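You operate a simulated robot arm through the tools that you are given. There is no shell and no other tool.

You are at the controls of a simulated robot arm. One attempt, no reset.

## Task
Lay the galley up for winter: valve off, sink drained, strainer in the drawer.
Fine: turn the supply valve off before the cartridge comes out; waste left open, drawer shut.

The check looks at the end state, three seconds after you hand in, the way a careful person would. Anything else that was tipped, shoved, dropped, spilled or broken makes it a failure.

## Robot
A 7-joint arm with a two-finger parallel gripper, fixed in place. Base frame: the origin is on the floor under the middle of its stand, x ahead of it, y to its left, z up; the work surface is at about z = 900. Units: mm, degrees, N and s.
It reaches about 1524 mm from its shoulder. Its first joint turns from -149.0 to 149.0 degrees. Payload 3.5 kg.
The tool frame sits at the grasp point between the pads (the TCP): z along the fingers, y along the line on which they close. The tips reach 23 mm beyond it. Largest opening 94 mm; finger width 38, thickness 10; the body of the gripper, 54 by 96 mm, starts 39 mm behind the TCP.
Orientation is that of the tool frame in the base frame, as [roll, pitch, yaw] about the fixed x, y, z axes, in that order (R = Rz(yaw) Ry(pitch) Rx(roll)). With the fingers straight down and closing along the base's y, the tool's x points along the base's -x, its y along +y and its z along -z.

## Interface
- The arm moves only by the tool move_arm. Its argument "series" is a list of rows, each an object (a shift or turn left out is 0, a gripper value left out holds the last) with "travel": the shift along the tool's x, y, z in mm, a list of three; "turn": the turn, a rotation vector about the tool's x, y, z in degrees, a list of three; "hand": the finger opening in mm, from 0 to 94. In form: [{"travel": [dx, dy, dz], "turn": [wx, wy, wz], "hand": hand}, ...]. A call has 1 to 20 rows; each row is the pose to reach, as a shift and turn from the pose commanded when the call began, along the tool's axes at that moment. Rows are played at 5 a second. More than 50 mm and 8.6 degrees between two rows, or a gripper value outside its range, and nothing of the call is played. A pose out of reach is approached as far as the arm can. The call stops where the force on the tool passes 50 N (or 10 N more than at its start, if that is more) or the arm is blocked; 0.2 s more then pass. Each finger travels about 153 mm/s and halts on what it meets, pressing with about 32 N; the grip force reading is that of the motor and also rises with nothing between the fingers. The clock runs only during rows and for 0.2 s after the last one: add rows that repeat a pose to give the fingers time. The reply holds the time, the measured pose of the TCP, the force on the tool along the base axes, the opening and the grip force, in the units named above and with some noise, with the torque about the TCP (base axes, N m) and any sound that the robot's microphone picked up.
- Cameras (640 x 400 px; columns grow to the right, rows downward): "scene" is fixed at [218.4, 647.6, 1471.4]; the picture's right is [0.77, -0.63, 0.00], its down [-0.48, -0.58, -0.66] and it looks along [0.42, 0.51, -0.75] (base axes); focal length 214 px, centre (320, 200). "wrist" rides on the gripper at [86, 16, -74] in the tool frame; the picture's right is [-0.18, 0.98, 0.00], its down [-0.58, -0.11, -0.81] and it looks along [-0.79, -0.15, 0.59] (tool axes); focal length 243 px, centre (320, 200). There is no depth. A picture from a camera that has moved, and an enlarged one, comes with that camera's place and axes in the base frame and with its lens.
- camera(camera): a new picture of that camera. It takes no simulated time.
- close_up(camera, box): a new picture of the part [left, top, right, bottom] of that camera's present view, enlarged. It takes no simulated time.
- job_done(): hands the job in; it is judged then, once.

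Nothing tells you positions but the pictures and the camera data. Unless the task says otherwise, let go and move clear before handing in.

The tools are called after ">>>" by a JSON object that holds its "op" and its "data". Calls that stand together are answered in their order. move_arm: Moves the arm, as the interface text tells. Its arguments: {"type":"object","properties":{"series":{"type":"array","items":{"type":"object","properties":{"travel":{"type":"array","items":{"type":"number"}},"turn":{"type":"array","items":{"type":"number"}},"hand":{"type":"number"}}}}},"required":["series"]} The other tools are called the same way: camera (camera) takes a picture; close_up (camera, box) takes an enlarged picture of a part of a camera's view; job_done () hands the job in.

At the start:

```text
clock: 0.0
eef_pos: [686.7, 856.6, 1267.6]
ee_rot: [180.0, 0.0, -179.9]
force: [0.1, 0.2, -0.1]
wrist_torque: [-0.02, -0.01, 0.02]
gripper_width: 93.9
grip_force: 0.1
```

scene: 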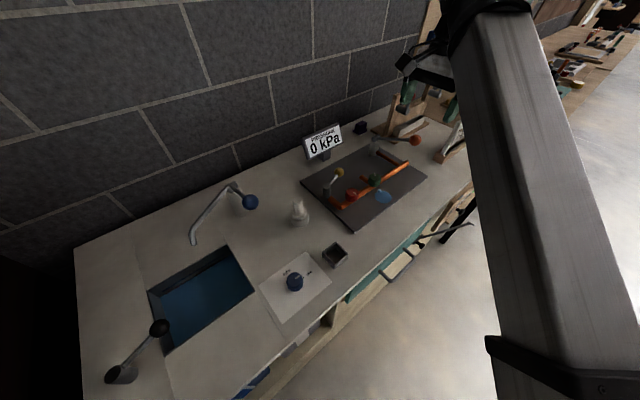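
wrist: 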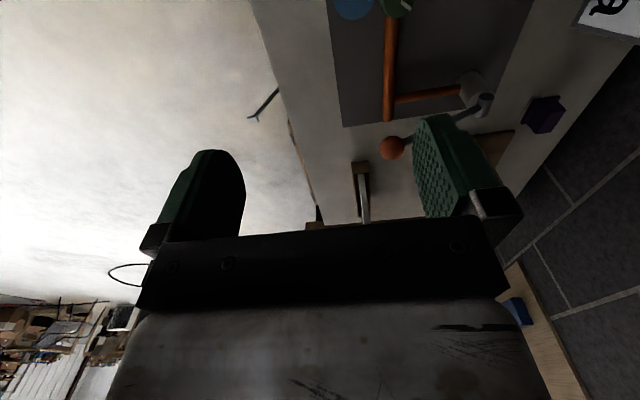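

I see a galley counter: a sink with a tap, a lever at the sink's left, a knob on a white plate, and a dark panel with pipes, valves and a pressure readout. I'll take enlarged views before moving.

>>> {"op": "close_up", "data": {"camera": "scene", "box": [280, 100, 480, 225]}}

>>> {"op": "close_up", "data": {"camera": "scene", "box": [240, 220, 400, 320]}}

>>> {"op": "close_up", "data": {"camera": "scene", "box": [70, 170, 330, 400]}}

>>> {"op": "close_up", "data": {"camera": "scene", "box": [200, 300, 360, 400]}}

>>> {"op": "close_up", "data": {"camera": "scene", "box": [330, 200, 490, 300]}}

```text
3.20 times, centred on (380, 162) of scene
camera zoom: at [218.4, 647.6, 1471.4], right [0.77, -0.63, 0.0], down [-0.48, -0.58, -0.66], along [0.42, 0.51, -0.75], focal length 686 px, centre (128, 320)
```

zoom: 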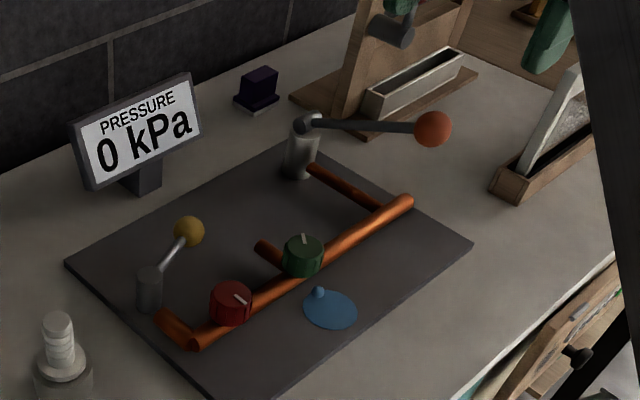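

```text
4.00 times, centred on (320, 270) of scene
camera zoom: at [218.4, 647.6, 1471.4], right [0.77, -0.63, 0.0], down [-0.48, -0.58, -0.66], along [0.42, 0.51, -0.75], focal length 858 px, centre (320, -80)
```

zoom: 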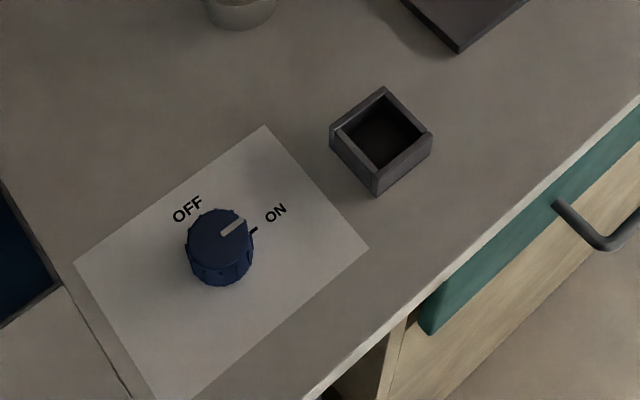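

```text
1.74 times, centred on (200, 285) of scene
camera zoom: at [218.4, 647.6, 1471.4], right [0.77, -0.63, 0.0], down [-0.48, -0.58, -0.66], along [0.42, 0.51, -0.75], focal length 373 px, centre (529, 52)
```

zoom: 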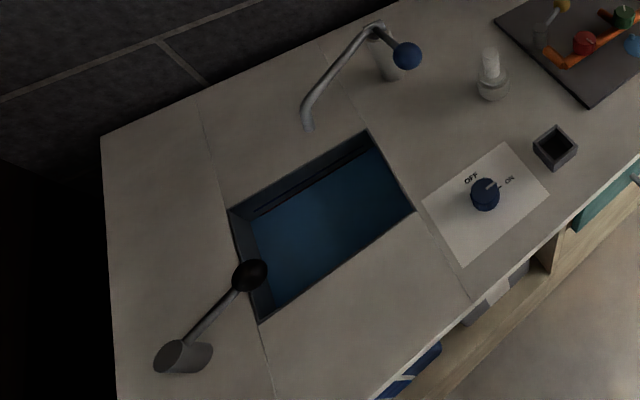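

```text
4.00 times, centred on (280, 350) of scene
camera zoom: at [218.4, 647.6, 1471.4], right [0.77, -0.63, 0.0], down [-0.48, -0.58, -0.66], along [0.42, 0.51, -0.75], focal length 858 px, centre (480, -400)
```

zoom: 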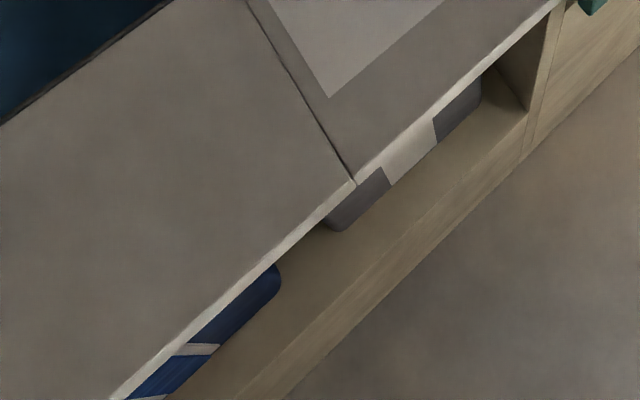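

```text
4.00 times, centred on (410, 250) of scene
camera zoom: at [218.4, 647.6, 1471.4], right [0.77, -0.63, 0.0], down [-0.48, -0.58, -0.66], along [0.42, 0.51, -0.75], focal length 858 px, centre (-40, 0)
```

zoom: 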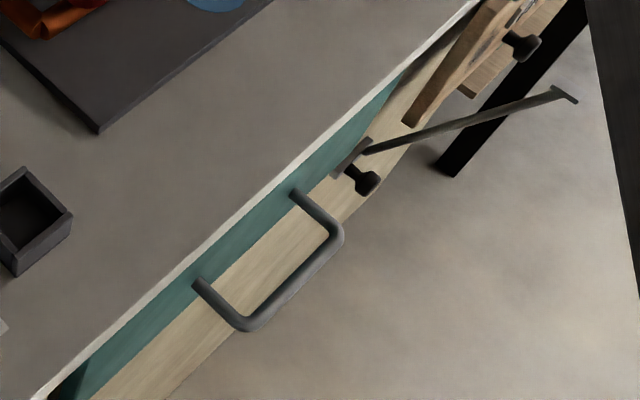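

The blue knob on the white plate reads ON, the ridged white piece in a clear cup looks like the strainer cartridge, the black-knobbed lever is next to the sink, and the drawer has a handle on the front. I'll enlarge those parts next.

>>> {"op": "close_up", "data": {"camera": "scene", "box": [270, 180, 334, 220]}}

>>> {"op": "close_up", "data": {"camera": "scene", "box": [180, 170, 276, 230]}}

>>> {"op": "close_up", "data": {"camera": "scene", "box": [396, 190, 492, 250]}}

>>> {"op": "close_up", "data": {"camera": "scene", "box": [90, 300, 218, 400]}}

>>> {"op": "close_up", "data": {"camera": "scene", "box": [130, 230, 270, 330]}}

>>> {"op": "close_up", "data": {"camera": "scene", "box": [370, 60, 498, 160]}}

```text
10.00 times, centred on (302, 200) of scene
camera zoom: at [218.4, 647.6, 1471.4], right [0.77, -0.63, 0.0], down [-0.48, -0.58, -0.66], along [0.42, 0.51, -0.75], focal length 2145 px, centre (500, 200)
```

zoom: 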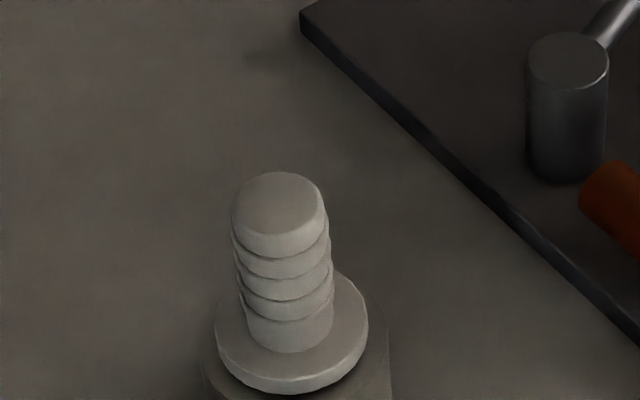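

```text
6.67 times, centred on (228, 200) of scene
camera zoom: at [218.4, 647.6, 1471.4], right [0.77, -0.63, 0.0], down [-0.48, -0.58, -0.66], along [0.42, 0.51, -0.75], focal length 1430 px, centre (933, 200)
```

zoom: 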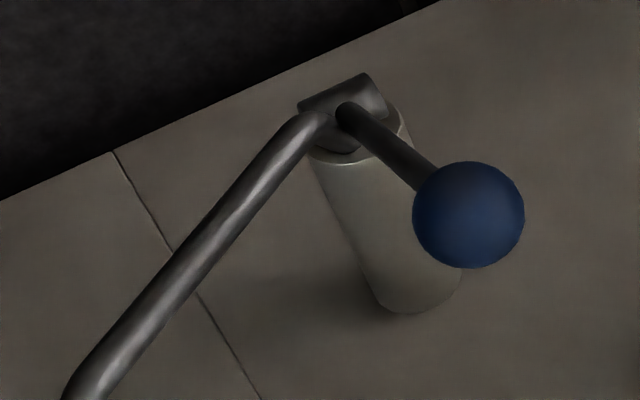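

```text
6.67 times, centred on (444, 220) of scene
camera zoom: at [218.4, 647.6, 1471.4], right [0.77, -0.63, 0.0], down [-0.48, -0.58, -0.66], along [0.42, 0.51, -0.75], focal length 1430 px, centre (-507, 67)
```

zoom: 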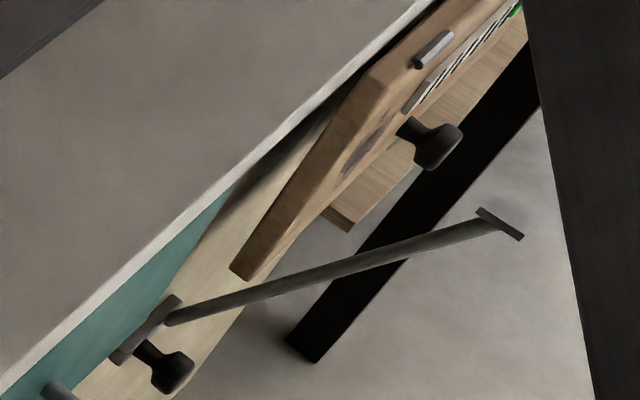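

```text
4.00 times, centred on (154, 350) of scene
camera zoom: at [218.4, 647.6, 1471.4], right [0.77, -0.63, 0.0], down [-0.48, -0.58, -0.66], along [0.42, 0.51, -0.75], focal length 858 px, centre (984, -400)
```

zoom: 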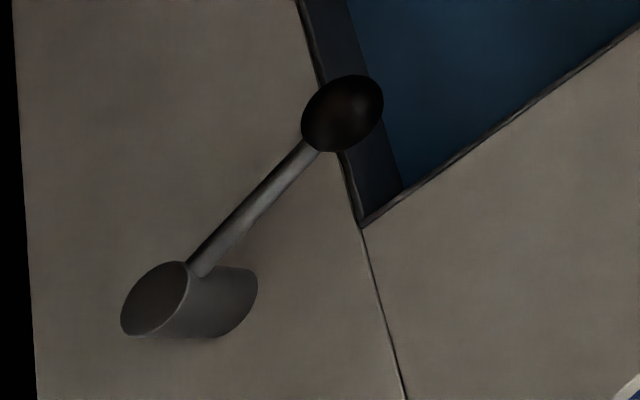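

```text
4.00 times, centred on (200, 280) of scene
camera zoom: at [218.4, 647.6, 1471.4], right [0.77, -0.63, 0.0], down [-0.48, -0.58, -0.66], along [0.42, 0.51, -0.75], focal length 858 px, centre (800, -120)
```

zoom: 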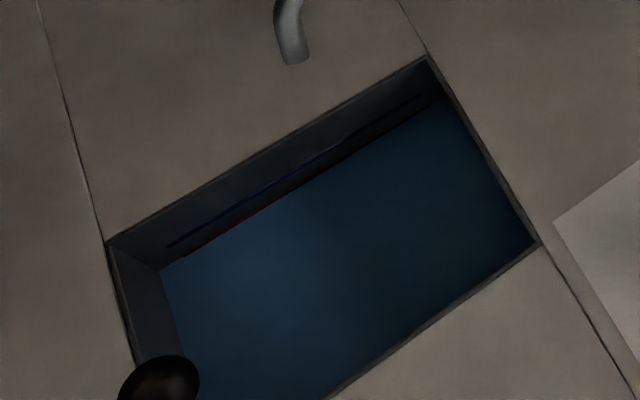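

```text
4.00 times, centred on (434, 110) of scene
camera zoom: at [218.4, 647.6, 1471.4], right [0.77, -0.63, 0.0], down [-0.48, -0.58, -0.66], along [0.42, 0.51, -0.75], focal length 858 px, centre (-136, 560)
```

zoom: 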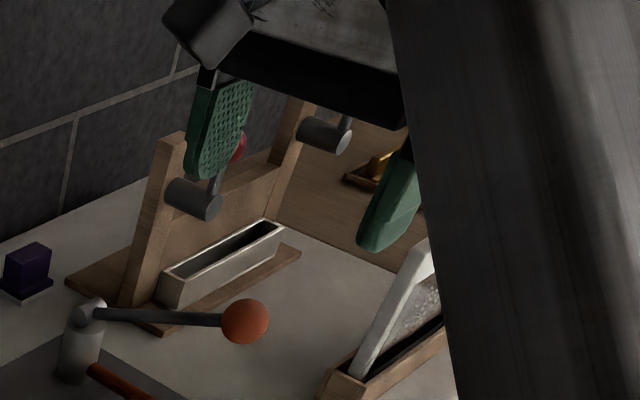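

The counter front edge is near y = 712, running along x, with the wall behind at larger y. I'll swing the wrist camera round to face the wall and look at the counter from the front.

>>> {"op": "move_arm", "data": {"series": [{"travel": [32, -20, 5], "turn": [0, 0, -7.5]}, {"travel": [64, -40, 10], "turn": [0, 0, -15]}, {"travel": [97, -59, 15], "turn": [0, 0, -22.5]}, {"travel": [129, -79, 20], "turn": [0, 0, -30]}, {"travel": [161, -99, 25], "turn": [0, 0, -37.5]}, {"travel": [193, -119, 30], "turn": [0, 0, -45]}, {"travel": [225, -138, 35], "turn": [0, 0, -52.5]}, {"travel": [257, -158, 40], "turn": [0, 0, -60]}, {"travel": [290, -178, 45], "turn": [0, 0, -67.5]}, {"travel": [322, -198, 50], "turn": [0, 0, -75]}, {"travel": [354, -218, 55], "turn": [0, 0, -82.5]}, {"travel": [386, -237, 60], "turn": [0, 0, -90]}]}}

>>> {"op": "camera", "data": {"camera": "wrist"}}

>>> {"op": "camera", "data": {"camera": "scene"}}

```text
clock: 1.2
eef_pos: [535.3, 767.1, 1230.2]
ee_rot: [179.3, 1.4, -144.9]
force: [-12.0, 13.2, -2.6]
wrist_torque: [-1.13, -1.29, -1.78]
gripper_width: 94.0
grip_force: 0.0
out of reach, approached as far as the arm can: row 3, 4, 5, 6
stopped in row 6: the force on the tool passed its limit at 85 N (the readings are from after the stop); the commanded pose is now the measured one
```

```text
taken
camera wrist: at [453.5, 729.1, 1303.2], right [-0.41, 0.91, 0.02], down [0.53, 0.23, 0.82], along [0.74, 0.35, -0.57], focal length 243 px, centre (320, 200)
```

wrist: 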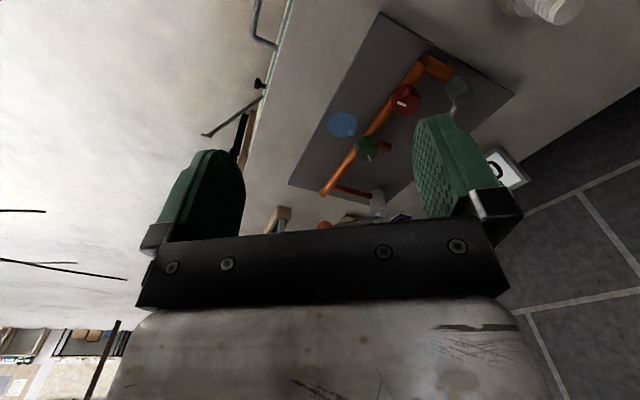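

```text
taken
```

scene: 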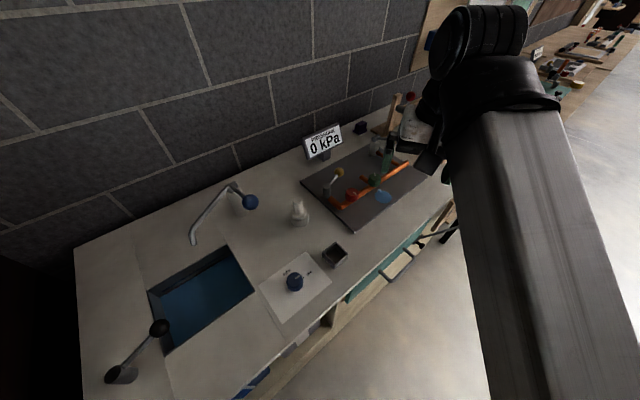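

The move stopped partway with force on the tool and out-of-reach notes, though nothing on the counter stands that high, so it may be a joint limit or a brush with the arm itself. I'll hold still and read the force again.

>>> {"op": "move_arm", "data": {"series": [{"travel": [0, 0, 0]}, {"travel": [0, 0, 0]}]}}

>>> {"op": "close_up", "data": {"camera": "scene", "box": [370, 0, 562, 200]}}

```text
clock: 1.8
eef_pos: [533.8, 767.9, 1230.2]
ee_rot: [179.4, 1.5, -144.9]
force: [-17.7, 20.7, -8.6]
wrist_torque: [-1.34, -2.46, -2.7]
gripper_width: 94.0
grip_force: 0.0
```

```text
2.00 times, centred on (466, 100) of scene
camera zoom: at [218.4, 647.6, 1471.4], right [0.77, -0.63, 0.0], down [-0.48, -0.58, -0.66], along [0.42, 0.51, -0.75], focal length 429 px, centre (28, 400)
```

zoom: 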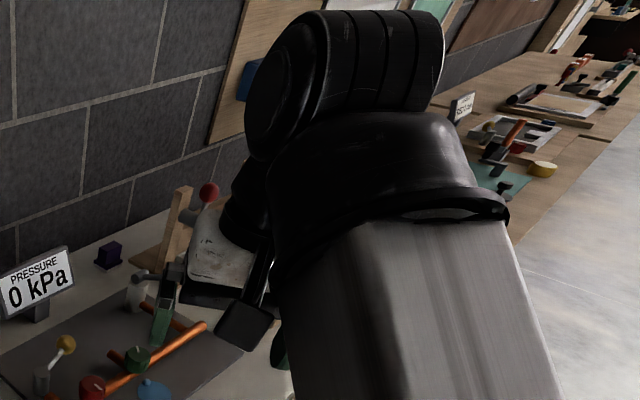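

The wrist camera bracket is touching the arm's own forearm. I'll back out the way I came and turn the other way, so the camera sits on the wall side.

>>> {"op": "move_arm", "data": {"series": [{"travel": [-30, -3, -6], "turn": [0, 0, 7]}, {"travel": [-65, -6, -12], "turn": [0, 0, 14]}, {"travel": [-100, -8, -20], "turn": [0, 0, 21]}, {"travel": [-140, -11, -28], "turn": [0, 0, 28]}, {"travel": [-175, -14, -37], "turn": [0, 0, 35]}]}}

```text
clock: 3.0
eef_pos: [685.3, 855.6, 1273.4]
ee_rot: [178.6, 0.6, -179.8]
force: [-0.7, -0.8, 0.3]
wrist_torque: [0.01, 0.0, 0.03]
gripper_width: 94.0
grip_force: 0.1
```

That freed the arm and the force is back to zero. Now I'll turn in place by +90 degrees about the tool axis.

>>> {"op": "move_arm", "data": {"series": [{"turn": [0, 0, 8]}, {"turn": [0, 0, 16]}, {"turn": [0, 0, 24]}, {"turn": [0, 0, 32]}, {"turn": [0, 0, 40]}, {"turn": [0, 0, 48]}, {"turn": [0, 0, 56]}, {"turn": [0, 0, 64]}, {"turn": [0, 0, 72]}, {"turn": [0, 0, 80]}, {"turn": [0, 0, 85]}, {"turn": [0, 0, 90]}]}}

>>> {"op": "camera", "data": {"camera": "wrist"}}

>>> {"op": "camera", "data": {"camera": "scene"}}

```text
clock: 5.6
eef_pos: [685.5, 856.3, 1271.9]
ee_rot: [179.2, -1.3, 90.2]
force: [0.4, -0.2, 0.0]
wrist_torque: [0.0, 0.0, 0.0]
gripper_width: 94.1
grip_force: 0.1
```

```text
taken
camera wrist: at [699.6, 940.9, 1348.3], right [0.98, -0.18, 0.01], down [-0.12, -0.6, 0.79], along [-0.14, -0.78, -0.61], focal length 243 px, centre (320, 200)
```

wrist: 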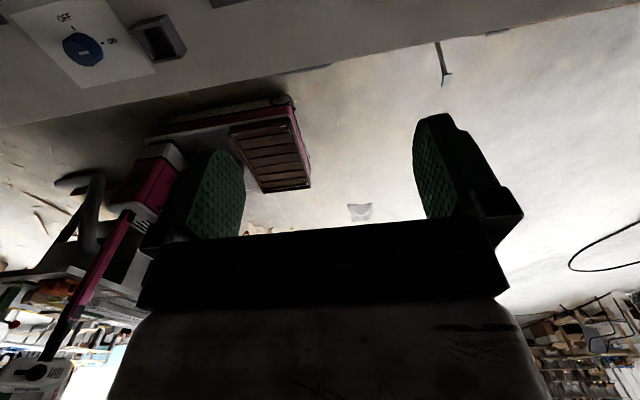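

```text
taken
```

scene: 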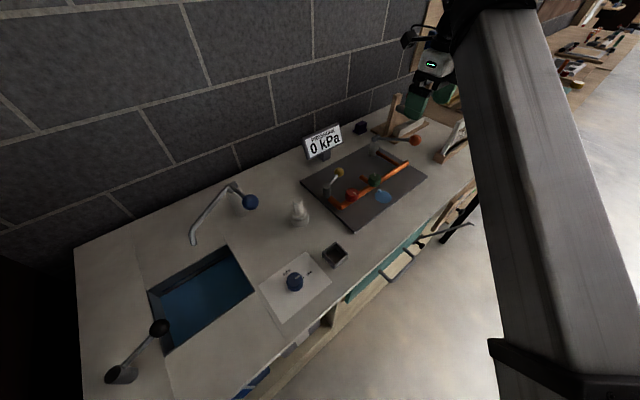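

The turn worked and the camera is now on the wall side. I'll tilt the fingers forward so the camera looks down, and move over the middle of the counter for a survey.

>>> {"op": "move_arm", "data": {"series": [{"travel": [-5, -20, 0], "turn": [0, 5, 0]}, {"travel": [-12, -60, 0], "turn": [0, 12, 0]}, {"travel": [-20, -100, 0], "turn": [0, 19, 0]}, {"travel": [-28, -140, 0], "turn": [0, 26, 0]}, {"travel": [-36, -180, 0], "turn": [0, 33, 0]}, {"travel": [-44, -220, 0], "turn": [0, 39, 0]}, {"travel": [-52, -255, 0], "turn": [0, 45, 0]}, {"travel": [-56, -285, 0], "turn": [0, 45, 0]}]}}

>>> {"op": "camera", "data": {"camera": "wrist"}}

>>> {"op": "camera", "data": {"camera": "scene"}}

```text
clock: 7.4
eef_pos: [397.7, 799.8, 1266.0]
ee_rot: [179.0, -46.3, 91.1]
force: [-0.5, -0.5, -0.5]
wrist_torque: [0.01, -0.02, 0.0]
gripper_width: 94.3
grip_force: 0.1
```

```text
taken
camera wrist: at [413.6, 805.2, 1380.2], right [0.98, -0.12, -0.12], down [-0.11, -0.99, 0.13], along [-0.14, -0.12, -0.98], focal length 243 px, centre (320, 200)
```

wrist: 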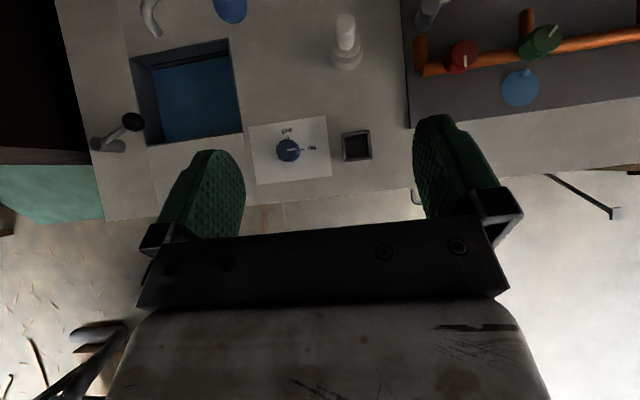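

```text
taken
```

scene: 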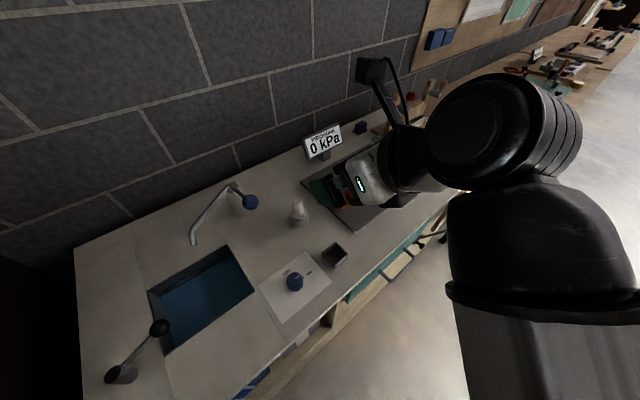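

I now have a near-vertical view of the sink, knob plate and cartridge. I'll enlarge it.

>>> {"op": "close_up", "data": {"camera": "wrist", "box": [240, 90, 400, 190]}}

>>> {"op": "close_up", "data": {"camera": "wrist", "box": [50, 0, 290, 150]}}

>>> {"op": "close_up", "data": {"camera": "wrist", "box": [400, 0, 640, 150]}}

>>> {"op": "close_up", "data": {"camera": "wrist", "box": [300, 0, 420, 75]}}

```text
4.00 times, centred on (320, 140) of wrist
camera zoom: at [413.6, 805.2, 1380.2], right [0.98, -0.12, -0.12], down [-0.11, -0.99, 0.13], along [-0.14, -0.12, -0.98], focal length 970 px, centre (320, 440)
```

zoom: 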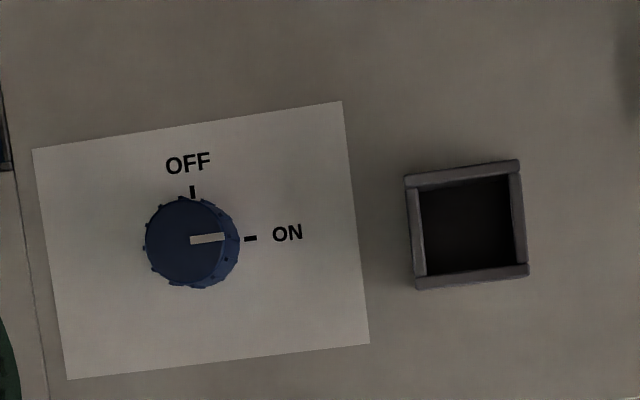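

```text
2.67 times, centred on (170, 75) of wrist
camera zoom: at [413.6, 805.2, 1380.2], right [0.98, -0.12, -0.12], down [-0.11, -0.99, 0.13], along [-0.14, -0.12, -0.98], focal length 647 px, centre (720, 533)
```

zoom: 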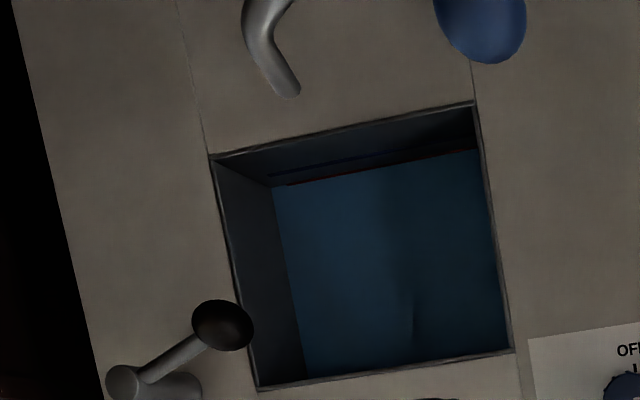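

```text
2.67 times, centred on (520, 75) of wrist
camera zoom: at [413.6, 805.2, 1380.2], right [0.98, -0.12, -0.12], down [-0.11, -0.99, 0.13], along [-0.14, -0.12, -0.98], focal length 647 px, centre (-213, 533)
```

zoom: 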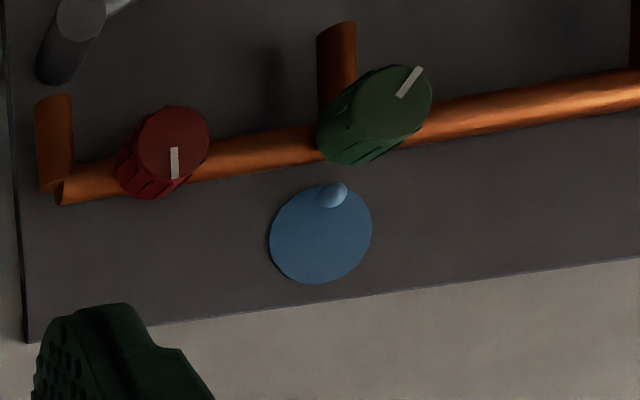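

```text
5.33 times, centred on (360, 38) of wrist
camera zoom: at [413.6, 805.2, 1380.2], right [0.98, -0.12, -0.12], down [-0.11, -0.99, 0.13], along [-0.14, -0.12, -0.98], focal length 1294 px, centre (107, 1067)
```

zoom: 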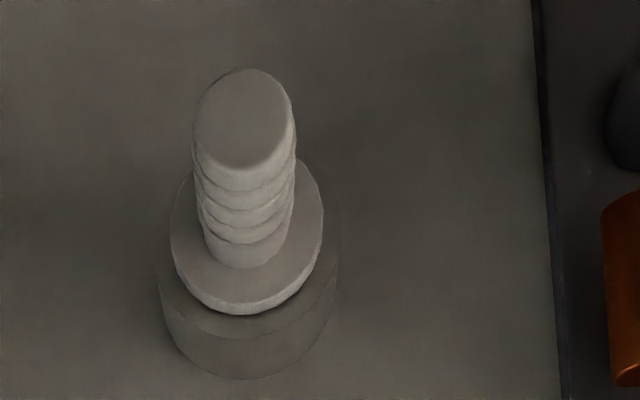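

From this view the knob points to ON (+x), with OFF a quarter turn counter-clockwise (+y). The cartridge grip top is near [429, 1010, 1000] and the drawer handle near x 555–678, y 700, z 790. Next I'll look at the drawer front from ahead.

>>> {"op": "move_arm", "data": {"series": [{"travel": [-36, 21, -3], "turn": [0, 5.5, 0]}, {"travel": [-73, 43, -5], "turn": [0, 11.5, 0]}, {"travel": [-110, 64, -8], "turn": [0, 17.5, 0]}, {"travel": [-147, 86, -11], "turn": [0, 23.5, 0]}, {"travel": [-183, 107, -13], "turn": [0, 29.5, 0]}, {"travel": [-220, 129, -16], "turn": [0, 35, 0]}, {"travel": [-257, 150, -18], "turn": [0, 41, 0]}, {"travel": [-293, 172, -21], "turn": [0, 47, 0]}, {"travel": [-330, 193, -24], "turn": [0, 53, 0]}, {"travel": [-367, 215, -26], "turn": [0, 59, 0]}, {"travel": [-403, 236, -29], "turn": [0, 64, 0]}]}}

>>> {"op": "camera", "data": {"camera": "wrist"}}

>>> {"op": "camera", "data": {"camera": "scene"}}

```text
clock: 9.8
eef_pos: [640.0, 502.3, 994.5]
ee_rot: [2.2, -69.6, -91.9]
force: [-0.6, -0.9, 0.0]
wrist_torque: [-0.02, -0.02, -0.01]
gripper_width: 93.9
grip_force: 0.0
```

```text
taken
camera wrist: at [656.5, 402.4, 1050.9], right [0.98, 0.07, -0.16], down [-0.1, -0.55, -0.83], along [-0.15, 0.83, -0.54], focal length 243 px, centre (320, 200)
```

wrist: 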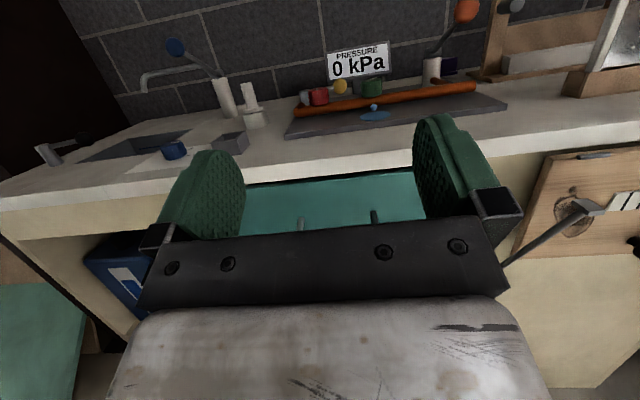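

```text
taken
```

scene: 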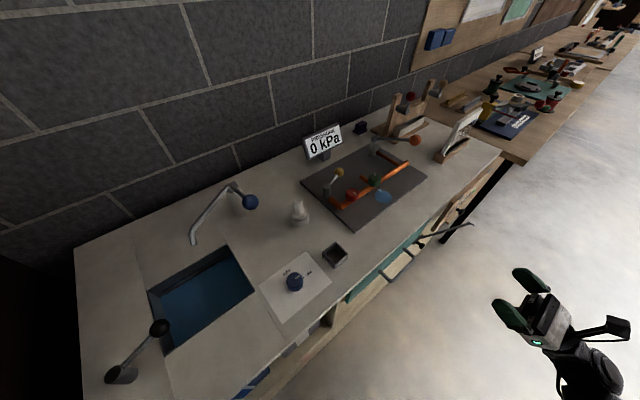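

I can see the teal drawer front under the counter and a lever-like latch to its right, but the gripper hides the handle. I'll lower the camera for a straighter view.

>>> {"op": "move_arm", "data": {"series": [{"travel": [-40, 0, -15]}, {"travel": [-85, 0, -31]}, {"travel": [-130, 0, -47]}, {"travel": [-178, 0, -65]}]}}

>>> {"op": "camera", "data": {"camera": "wrist"}}

>>> {"op": "close_up", "data": {"camera": "wrist", "box": [230, 0, 640, 256]}}

>>> {"op": "close_up", "data": {"camera": "wrist", "box": [0, 0, 320, 200]}}

```text
refused: row 4 steps farther than a row can; nothing moved
```

```text
taken
camera wrist: at [656.5, 402.4, 1050.9], right [0.98, 0.07, -0.16], down [-0.1, -0.55, -0.83], along [-0.15, 0.83, -0.54], focal length 243 px, centre (320, 200)
```

wrist: 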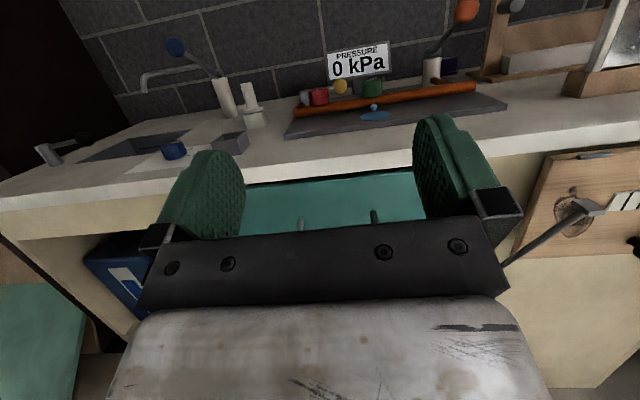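

```text
1.56 times, centred on (435, 128) of wrist
camera zoom: at [656.5, 402.4, 1050.9], right [0.98, 0.07, -0.16], down [-0.1, -0.55, -0.83], along [-0.15, 0.83, -0.54], focal length 379 px, centre (140, 312)
```

zoom: 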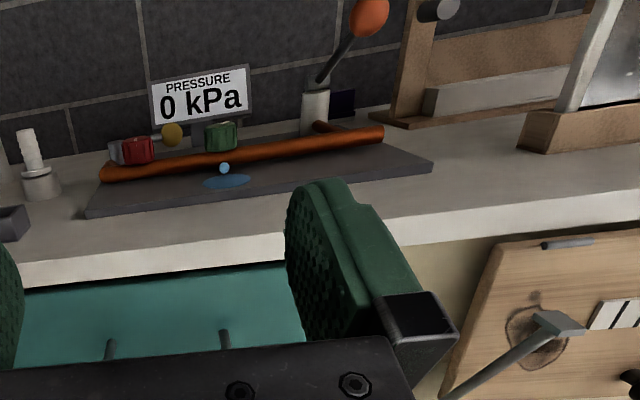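

```text
2.00 times, centred on (160, 100) of wrist
camera zoom: at [656.5, 402.4, 1050.9], right [0.98, 0.07, -0.16], down [-0.1, -0.55, -0.83], along [-0.15, 0.83, -0.54], focal length 485 px, centre (640, 400)
```

zoom: 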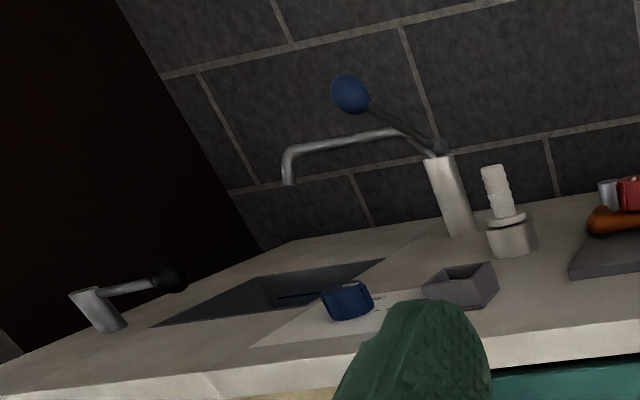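

One row was too long. I'll repeat the move in smaller steps.

>>> {"op": "move_arm", "data": {"series": [{"travel": [-36, 0, -13]}, {"travel": [-72, 0, -26]}, {"travel": [-107, 0, -39]}, {"travel": [-143, 0, -52]}, {"travel": [-178, 0, -65]}]}}

>>> {"op": "camera", "data": {"camera": "wrist"}}

>>> {"op": "close_up", "data": {"camera": "wrist", "box": [230, 0, 640, 256]}}

>>> {"op": "camera", "data": {"camera": "scene"}}

```text
clock: 11.0
eef_pos: [646.2, 500.5, 810.1]
ee_rot: [2.3, -69.7, -91.8]
force: [0.0, -0.1, 0.1]
wrist_torque: [0.03, 0.03, 0.0]
gripper_width: 94.0
grip_force: 0.0
```

```text
taken
camera wrist: at [661.0, 401.7, 865.7], right [0.98, 0.07, -0.16], down [-0.1, -0.56, -0.83], along [-0.14, 0.83, -0.54], focal length 243 px, centre (320, 200)
```

wrist: 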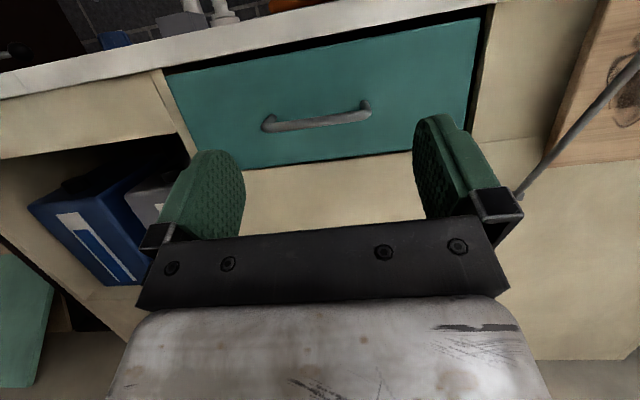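

```text
1.56 times, centred on (435, 128) of wrist
camera zoom: at [661.0, 401.7, 865.7], right [0.98, 0.07, -0.16], down [-0.1, -0.56, -0.83], along [-0.14, 0.83, -0.54], focal length 379 px, centre (140, 312)
```

zoom: 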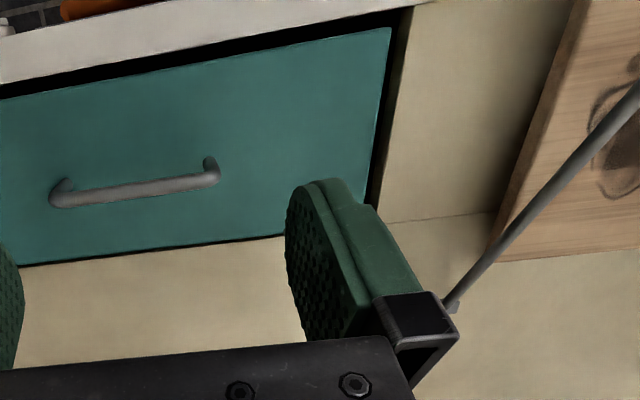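

```text
taken
```

scene: 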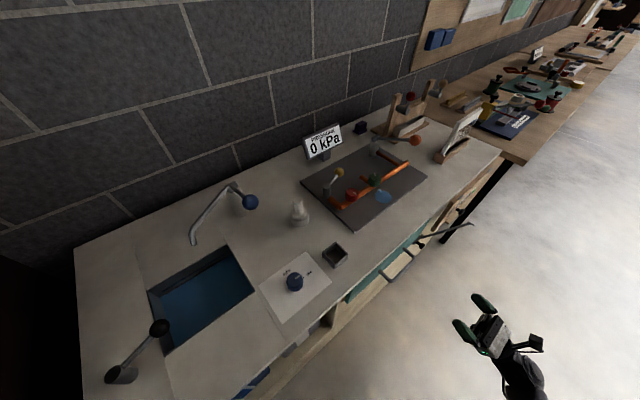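

The teal drawer spans about x 430–820, z 715–860, with its handle bar near [622, 700, 789]; the rod to the right belongs to another cabinet and is clear of it. The valve comes first, so I'll rise and bring the fingers down over the blue knob.

>>> {"op": "move_arm", "data": {"series": [{"travel": [35, -13, 23], "turn": [0, -6, 0]}, {"travel": [69, -25, 45], "turn": [0, -12, 0]}, {"travel": [104, -38, 68], "turn": [0, -18, 0]}, {"travel": [138, -51, 90], "turn": [0, -24, 0]}, {"travel": [173, -63, 113], "turn": [0, -30, 0]}, {"travel": [207, -76, 135], "turn": [0, -36, 0]}, {"travel": [242, -88, 158], "turn": [0, -42, 0]}, {"travel": [276, -101, 180], "turn": [0, -48, 0]}, {"travel": [311, -114, 203], "turn": [0, -54, 0]}, {"travel": [345, -126, 225], "turn": [0, -60, 0]}, {"travel": [380, -139, 248], "turn": [0, -65, 0]}]}}

```text
clock: 13.4
eef_pos: [499.3, 600.9, 1249.3]
ee_rot: [179.0, -45.1, 90.9]
force: [-0.2, -0.6, 1.1]
wrist_torque: [-0.01, -0.06, -0.04]
gripper_width: 94.1
grip_force: 0.1
```

>>> {"op": "move_arm", "data": {"series": [{"travel": [11, -25, 32], "turn": [0, -5.6, 0]}, {"travel": [23, -50, 65], "turn": [0, -11.2, 0]}, {"travel": [34, -76, 97], "turn": [0, -16.9, 0]}, {"travel": [46, -101, 130], "turn": [0, -22.5, 0]}, {"travel": [57, -126, 162], "turn": [0, -28.1, 0]}, {"travel": [69, -151, 195], "turn": [0, -33.8, 0]}, {"travel": [80, -177, 228], "turn": [0, -39.4, 0]}, {"travel": [91, -202, 260], "turn": [0, -45, 0]}, {"travel": [91, -202, 260], "turn": [0, -45, 0]}]}}

>>> {"op": "camera", "data": {"camera": "wrist"}}

>>> {"op": "camera", "data": {"camera": "scene"}}

```text
clock: 15.4
eef_pos: [297.6, 846.0, 1128.4]
ee_rot: [179.2, -0.2, 90.3]
force: [0.1, -1.7, -0.6]
wrist_torque: [0.02, 0.04, 0.02]
gripper_width: 94.0
grip_force: 0.1
```

```text
taken
camera wrist: at [311.4, 933.2, 1202.7], right [0.98, -0.18, 0.01], down [-0.12, -0.58, 0.8], along [-0.14, -0.79, -0.6], focal length 243 px, centre (320, 200)
```

wrist: 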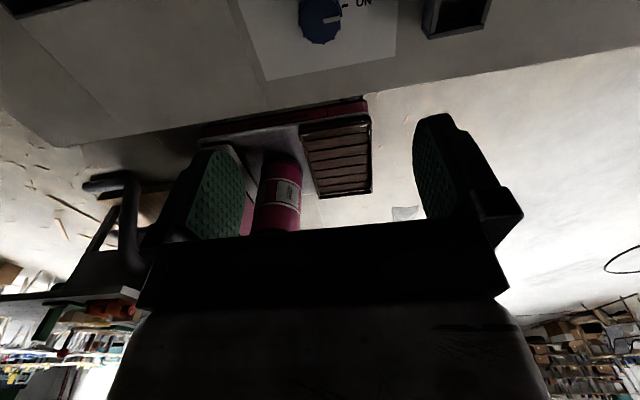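

```text
taken
```

scene: 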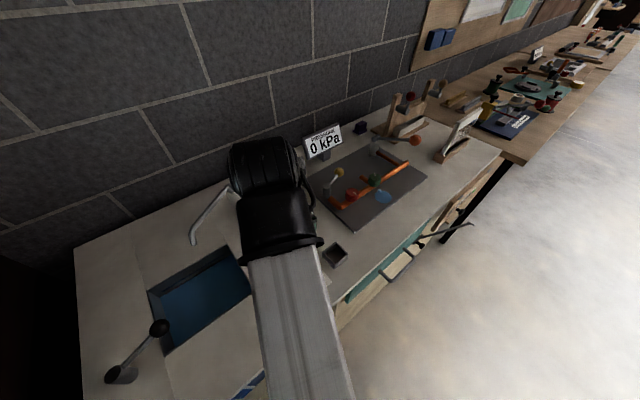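

The knob centre works out at about [298.7, 850.3], with its top near z = 928. I'll descend over it with the fingers open.

>>> {"op": "move_arm", "data": {"series": [{"travel": [4, 1, 40]}, {"travel": [4, 1, 80]}, {"travel": [4, 1, 120]}, {"travel": [4, 1, 155]}, {"travel": [4, 1, 170]}, {"travel": [4, 1, 170]}]}}

>>> {"op": "camera", "data": {"camera": "wrist"}}

>>> {"op": "camera", "data": {"camera": "scene"}}

```text
clock: 16.8
eef_pos: [298.8, 853.7, 958.7]
ee_rot: [179.2, -0.3, 90.2]
force: [0.6, -0.4, 0.1]
wrist_torque: [0.0, 0.01, -0.01]
gripper_width: 94.2
grip_force: 0.0
```

```text
taken
camera wrist: at [313.8, 939.6, 1033.9], right [0.98, -0.18, 0.01], down [-0.12, -0.59, 0.8], along [-0.14, -0.79, -0.6], focal length 243 px, centre (320, 200)
```

wrist: 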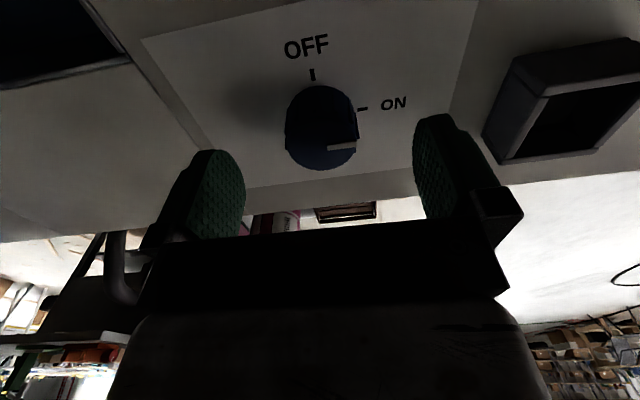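

```text
taken
```

scene: 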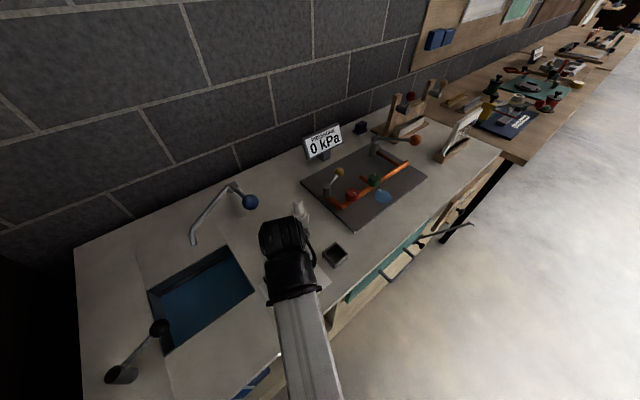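

The open fingers straddle the knob and its pointer clearly reads ON. I'll lower onto it, close, and check the force.

>>> {"op": "move_arm", "data": {"series": [{"travel": [-5, 1, 8]}, {"travel": [-5, 1, 17]}, {"travel": [-5, 1, 25]}, {"travel": [-5, 1, 25], "hand": 60}, {"travel": [-5, 1, 25], "hand": 40}, {"travel": [-5, 1, 25], "hand": 40}]}}

>>> {"op": "camera", "data": {"camera": "wrist"}}

```text
clock: 18.2
eef_pos: [299.4, 848.6, 933.9]
ee_rot: [179.3, -0.3, 90.4]
force: [-4.4, -0.5, -1.7]
wrist_torque: [0.0, 0.1, 0.01]
gripper_width: 41.9
grip_force: 1.6
```

```text
taken
camera wrist: at [314.7, 934.7, 1008.8], right [0.98, -0.18, 0.01], down [-0.12, -0.59, 0.8], along [-0.14, -0.79, -0.6], focal length 243 px, centre (320, 200)
```

wrist: 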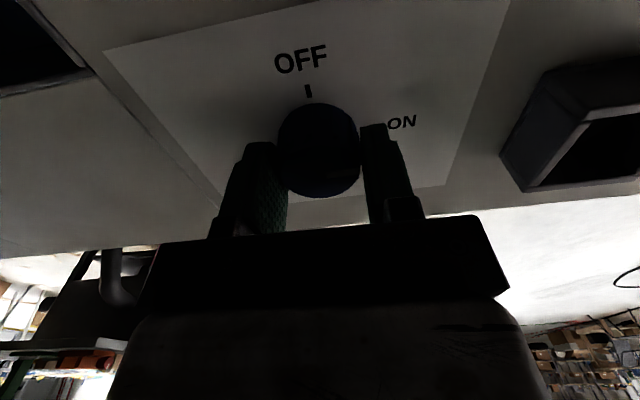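

The fingers are touching the knob, with the left one touching first. I'll shift slightly left and close firmly.

>>> {"op": "move_arm", "data": {"series": [{"travel": [0, -1, 0], "hand": 38}, {"travel": [0, -1.5, 0], "hand": 34}, {"travel": [0, -1.5, 0], "hand": 30}, {"travel": [0, -1.5, 0], "hand": 30}]}}

```text
clock: 19.2
eef_pos: [299.6, 848.4, 933.4]
ee_rot: [179.2, -0.3, 90.3]
force: [5.7, 1.1, 8.9]
wrist_torque: [-0.67, -0.1, 0.09]
gripper_width: 40.5
grip_force: 44.9
```

The knob is gripped at 40.5 mm. I'll turn it counter-clockwise about 30 degrees and check.

>>> {"op": "move_arm", "data": {"series": [{"turn": [0, 0, -6]}, {"turn": [0, 0, -12]}, {"turn": [0, 0, -18]}, {"turn": [0, 0, -24]}, {"turn": [0, 0, -30]}]}}

>>> {"op": "camera", "data": {"camera": "wrist"}}

```text
clock: 20.4
eef_pos: [300.5, 848.7, 933.4]
ee_rot: [179.2, 0.2, 120.4]
force: [14.3, -2.2, -1.4]
wrist_torque: [1.0, 0.21, -0.01]
gripper_width: 40.4
grip_force: 45.1
```

```text
taken
camera wrist: at [269.2, 931.2, 1008.2], right [0.94, 0.34, 0.01], down [0.19, -0.56, 0.81], along [0.28, -0.76, -0.59], focal length 243 px, centre (320, 200)
```

wrist: 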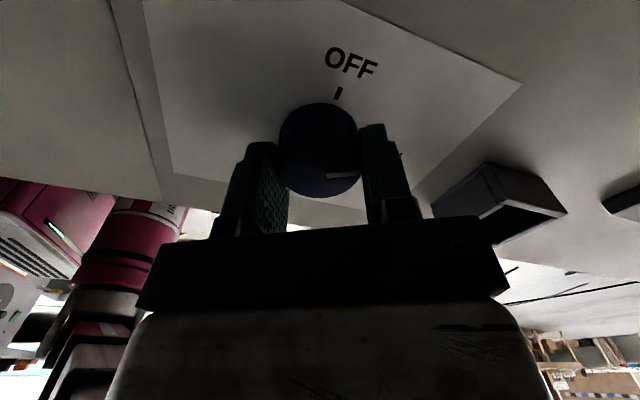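

The pointer is turning with the fingers, so I'll carry on to 90 degrees in total.

>>> {"op": "move_arm", "data": {"series": [{"travel": [0, 0, 0], "turn": [0, 0, -6]}, {"turn": [0, 0, -12]}, {"turn": [0, 0, -18]}, {"turn": [0, 0, -24]}, {"turn": [0, 0, -30]}, {"turn": [0, 0, -36]}, {"turn": [0, 0, -42]}, {"turn": [0, 0, -48]}, {"turn": [0, 0, -54]}, {"turn": [0, 0, -60]}]}}

>>> {"op": "camera", "data": {"camera": "wrist"}}

>>> {"op": "camera", "data": {"camera": "scene"}}

```text
clock: 22.6
eef_pos: [301.5, 849.6, 933.2]
ee_rot: [179.6, 0.8, -179.6]
force: [22.7, 12.8, 18.8]
wrist_torque: [0.38, -0.08, -0.02]
gripper_width: 40.6
grip_force: 45.0
```

```text
taken
camera wrist: at [212.7, 864.9, 1007.0], right [0.18, 0.98, 0.01], down [0.57, -0.11, 0.81], along [0.8, -0.14, -0.58], focal length 243 px, centre (320, 200)
```

wrist: 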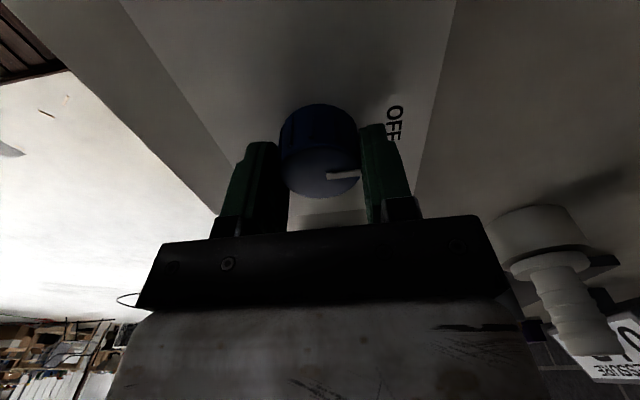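

```text
taken
```

scene: 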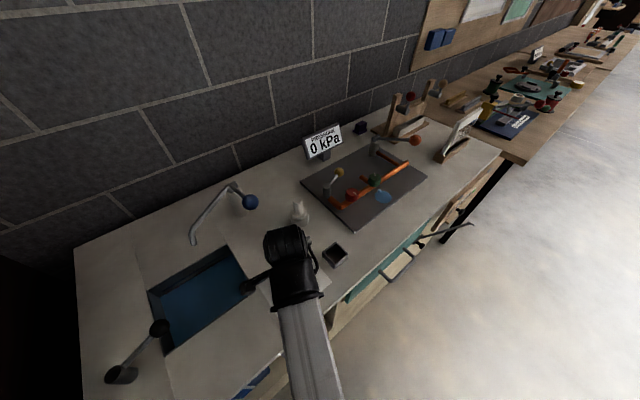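

The pointer now faces the OFF side. I'll open the fingers, lift clear and check.

>>> {"op": "move_arm", "data": {"series": [{"hand": 50}, {"hand": 70}, {"hand": 94}, {"travel": [0, 0, -10], "hand": 94}, {"travel": [0, 0, -40]}, {"travel": [0, 0, -80]}, {"travel": [0, 0, -120]}]}}

>>> {"op": "camera", "data": {"camera": "wrist"}}

>>> {"op": "close_up", "data": {"camera": "scene", "box": [240, 220, 400, 320]}}

```text
clock: 24.2
eef_pos: [297.7, 848.3, 1053.3]
ee_rot: [179.9, 0.7, -179.7]
force: [-0.6, -1.1, -0.6]
wrist_torque: [0.0, 0.0, 0.04]
gripper_width: 93.9
grip_force: 0.0
```

```text
taken
camera wrist: at [210.7, 864.3, 1128.1], right [0.18, 0.98, 0.01], down [0.57, -0.11, 0.81], along [0.8, -0.14, -0.58], focal length 243 px, centre (320, 200)
```

wrist: 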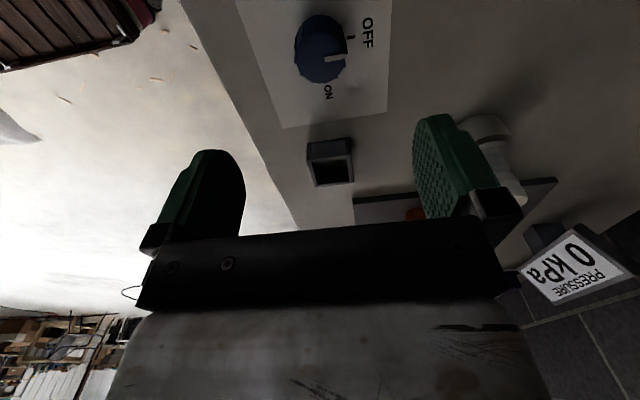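

```text
4.00 times, centred on (320, 270) of scene
camera zoom: at [218.4, 647.6, 1471.4], right [0.77, -0.63, 0.0], down [-0.48, -0.58, -0.66], along [0.42, 0.51, -0.75], focal length 858 px, centre (320, -80)
```

zoom: 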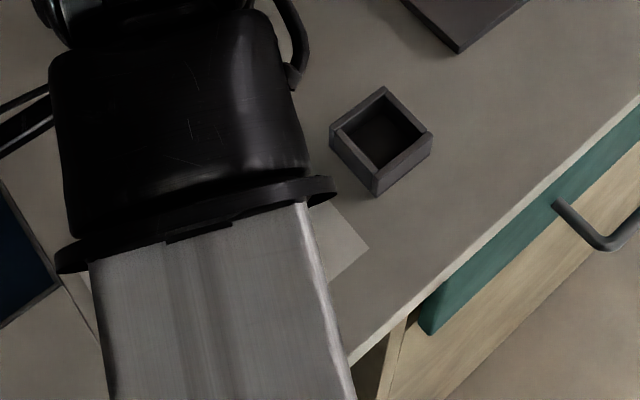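

>>> {"op": "close_up", "data": {"camera": "wrist", "box": [270, 0, 398, 80]}}

```text
5.00 times, centred on (334, 40) of wrist
camera zoom: at [210.7, 864.3, 1128.1], right [0.18, 0.98, 0.01], down [0.57, -0.11, 0.81], along [0.8, -0.14, -0.58], focal length 1213 px, centre (250, 1000)
```

zoom: 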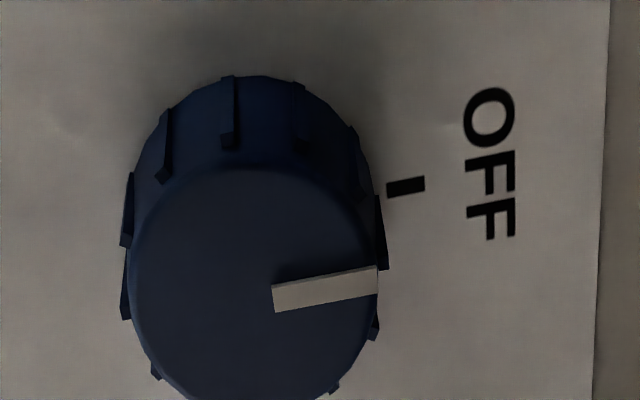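

The pointer lines up with the OFF tick to within about a degree. Next is the waste lever at the sink: its post top is near [-68, 905, 950] and its ball near [17, 936, 949]. I'll move over the sink for a close look.

>>> {"op": "move_arm", "data": {"series": [{"travel": [10, -4, -30]}, {"travel": [22, -8, -60], "turn": [0, 0, 8]}, {"travel": [36, -12, -90], "turn": [0, 0, 16]}, {"travel": [50, -16, -110], "turn": [0, 0, 24]}, {"travel": [64, -20, -130], "turn": [0, 0, 32]}, {"travel": [78, -24, -150], "turn": [0, 0, 40]}, {"travel": [92, -28, -165], "turn": [0, 0, 48]}, {"travel": [106, -32, -177], "turn": [0, 0, 56]}, {"travel": [120, -36, -177], "turn": [0, 0, 64]}, {"travel": [130, -40, -177], "turn": [0, 0, 72]}, {"travel": [140, -44, -177], "turn": [0, 0, 80]}, {"travel": [148, -48, -177], "turn": [0, 0, 88]}, {"travel": [148, -48, -177], "turn": [0, 0, 90]}]}}

```text
clock: 27.0
eef_pos: [153.4, 815.2, 1202.0]
ee_rot: [178.5, -3.1, 90.2]
force: [-0.6, -0.3, -0.7]
wrist_torque: [0.02, 0.04, -0.01]
gripper_width: 93.9
grip_force: 0.0
out of reach, approached as far as the arm can: row 6, 7, 8, 9, 10, 11, 12, 13
```

>>> {"op": "move_arm", "data": {"series": [{"travel": [10, -15, 15], "turn": [0, 7.5, 0]}, {"travel": [18, -30, 25], "turn": [0, 15, 0]}, {"travel": [26, -45, 33], "turn": [0, 22.5, 0]}, {"travel": [34, -60, 41], "turn": [0, 30, 0]}, {"travel": [42, -75, 46], "turn": [0, 37.5, 0]}, {"travel": [50, -90, 50], "turn": [0, 45, 0]}, {"travel": [50, -90, 50], "turn": [0, 45, 0]}]}}

>>> {"op": "camera", "data": {"camera": "wrist"}}

>>> {"op": "camera", "data": {"camera": "scene"}}

```text
clock: 28.6
eef_pos: [64.7, 866.7, 1149.8]
ee_rot: [177.8, -48.1, 91.9]
force: [0.6, 0.4, 0.4]
wrist_torque: [0.01, -0.02, -0.02]
gripper_width: 93.8
grip_force: 0.0
```

```text
taken
camera wrist: at [77.2, 869.5, 1264.3], right [0.99, -0.12, -0.11], down [-0.11, -0.99, 0.1], along [-0.12, -0.09, -0.99], focal length 243 px, centre (320, 200)
```

wrist: 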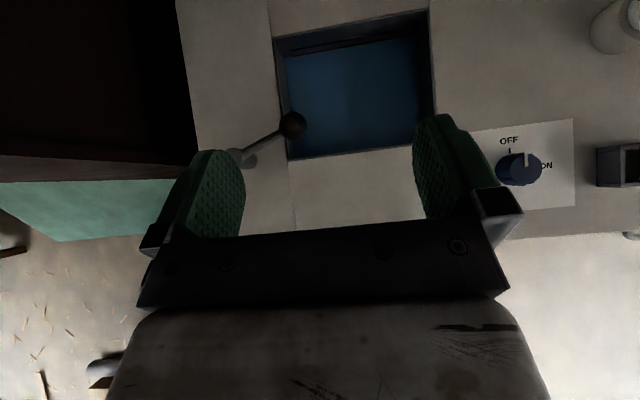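

```text
taken
```

scene: 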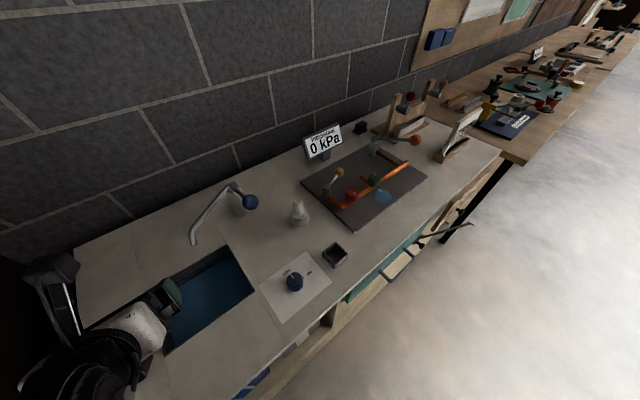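

>>> {"op": "close_up", "data": {"camera": "wrist", "box": [220, 0, 444, 140]}}

>>> {"op": "close_up", "data": {"camera": "wrist", "box": [220, 90, 320, 190]}}

>>> {"op": "close_up", "data": {"camera": "wrist", "box": [480, 120, 580, 190]}}

```text
2.86 times, centred on (332, 70) of wrist
camera zoom: at [77.2, 869.5, 1264.3], right [0.99, -0.12, -0.11], down [-0.11, -0.99, 0.1], along [-0.12, -0.09, -0.99], focal length 693 px, centre (286, 571)
```

zoom: 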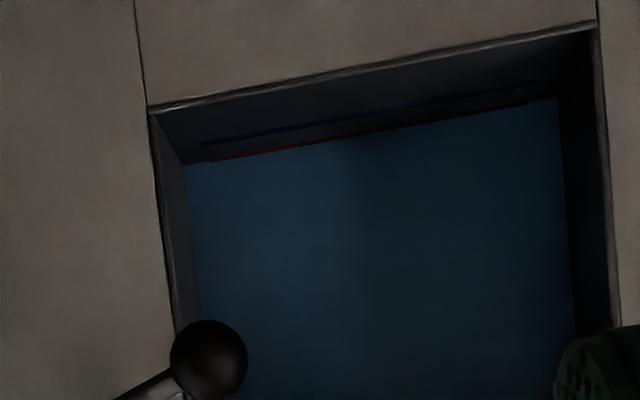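

```text
4.00 times, centred on (270, 140) of wrist
camera zoom: at [77.2, 869.5, 1264.3], right [0.99, -0.12, -0.11], down [-0.11, -0.99, 0.1], along [-0.12, -0.09, -0.99], focal length 970 px, centre (520, 440)
```

zoom: 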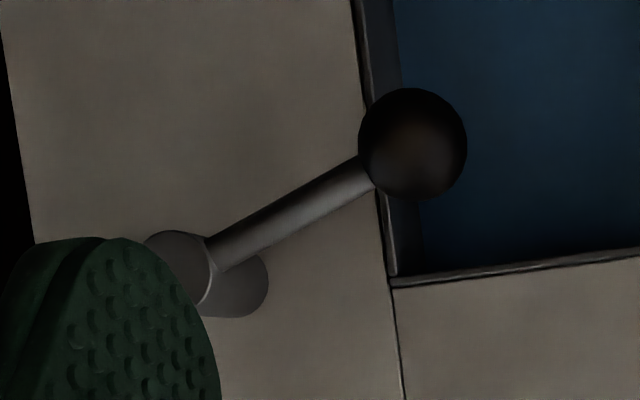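

```text
5.71 times, centred on (530, 155) of wrist
camera zoom: at [77.2, 869.5, 1264.3], right [0.99, -0.12, -0.11], down [-0.11, -0.99, 0.1], along [-0.12, -0.09, -0.99], focal length 1386 px, centre (-880, 457)
```

zoom: 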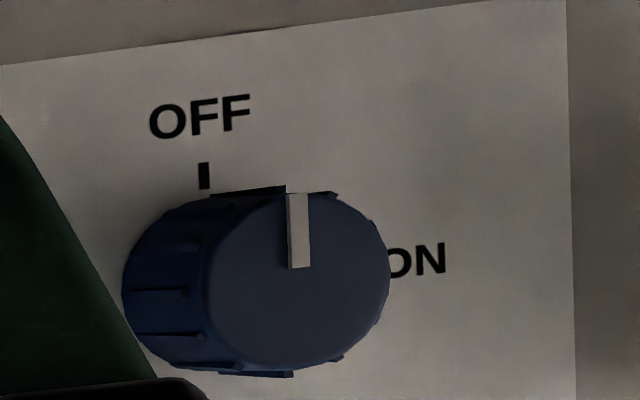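

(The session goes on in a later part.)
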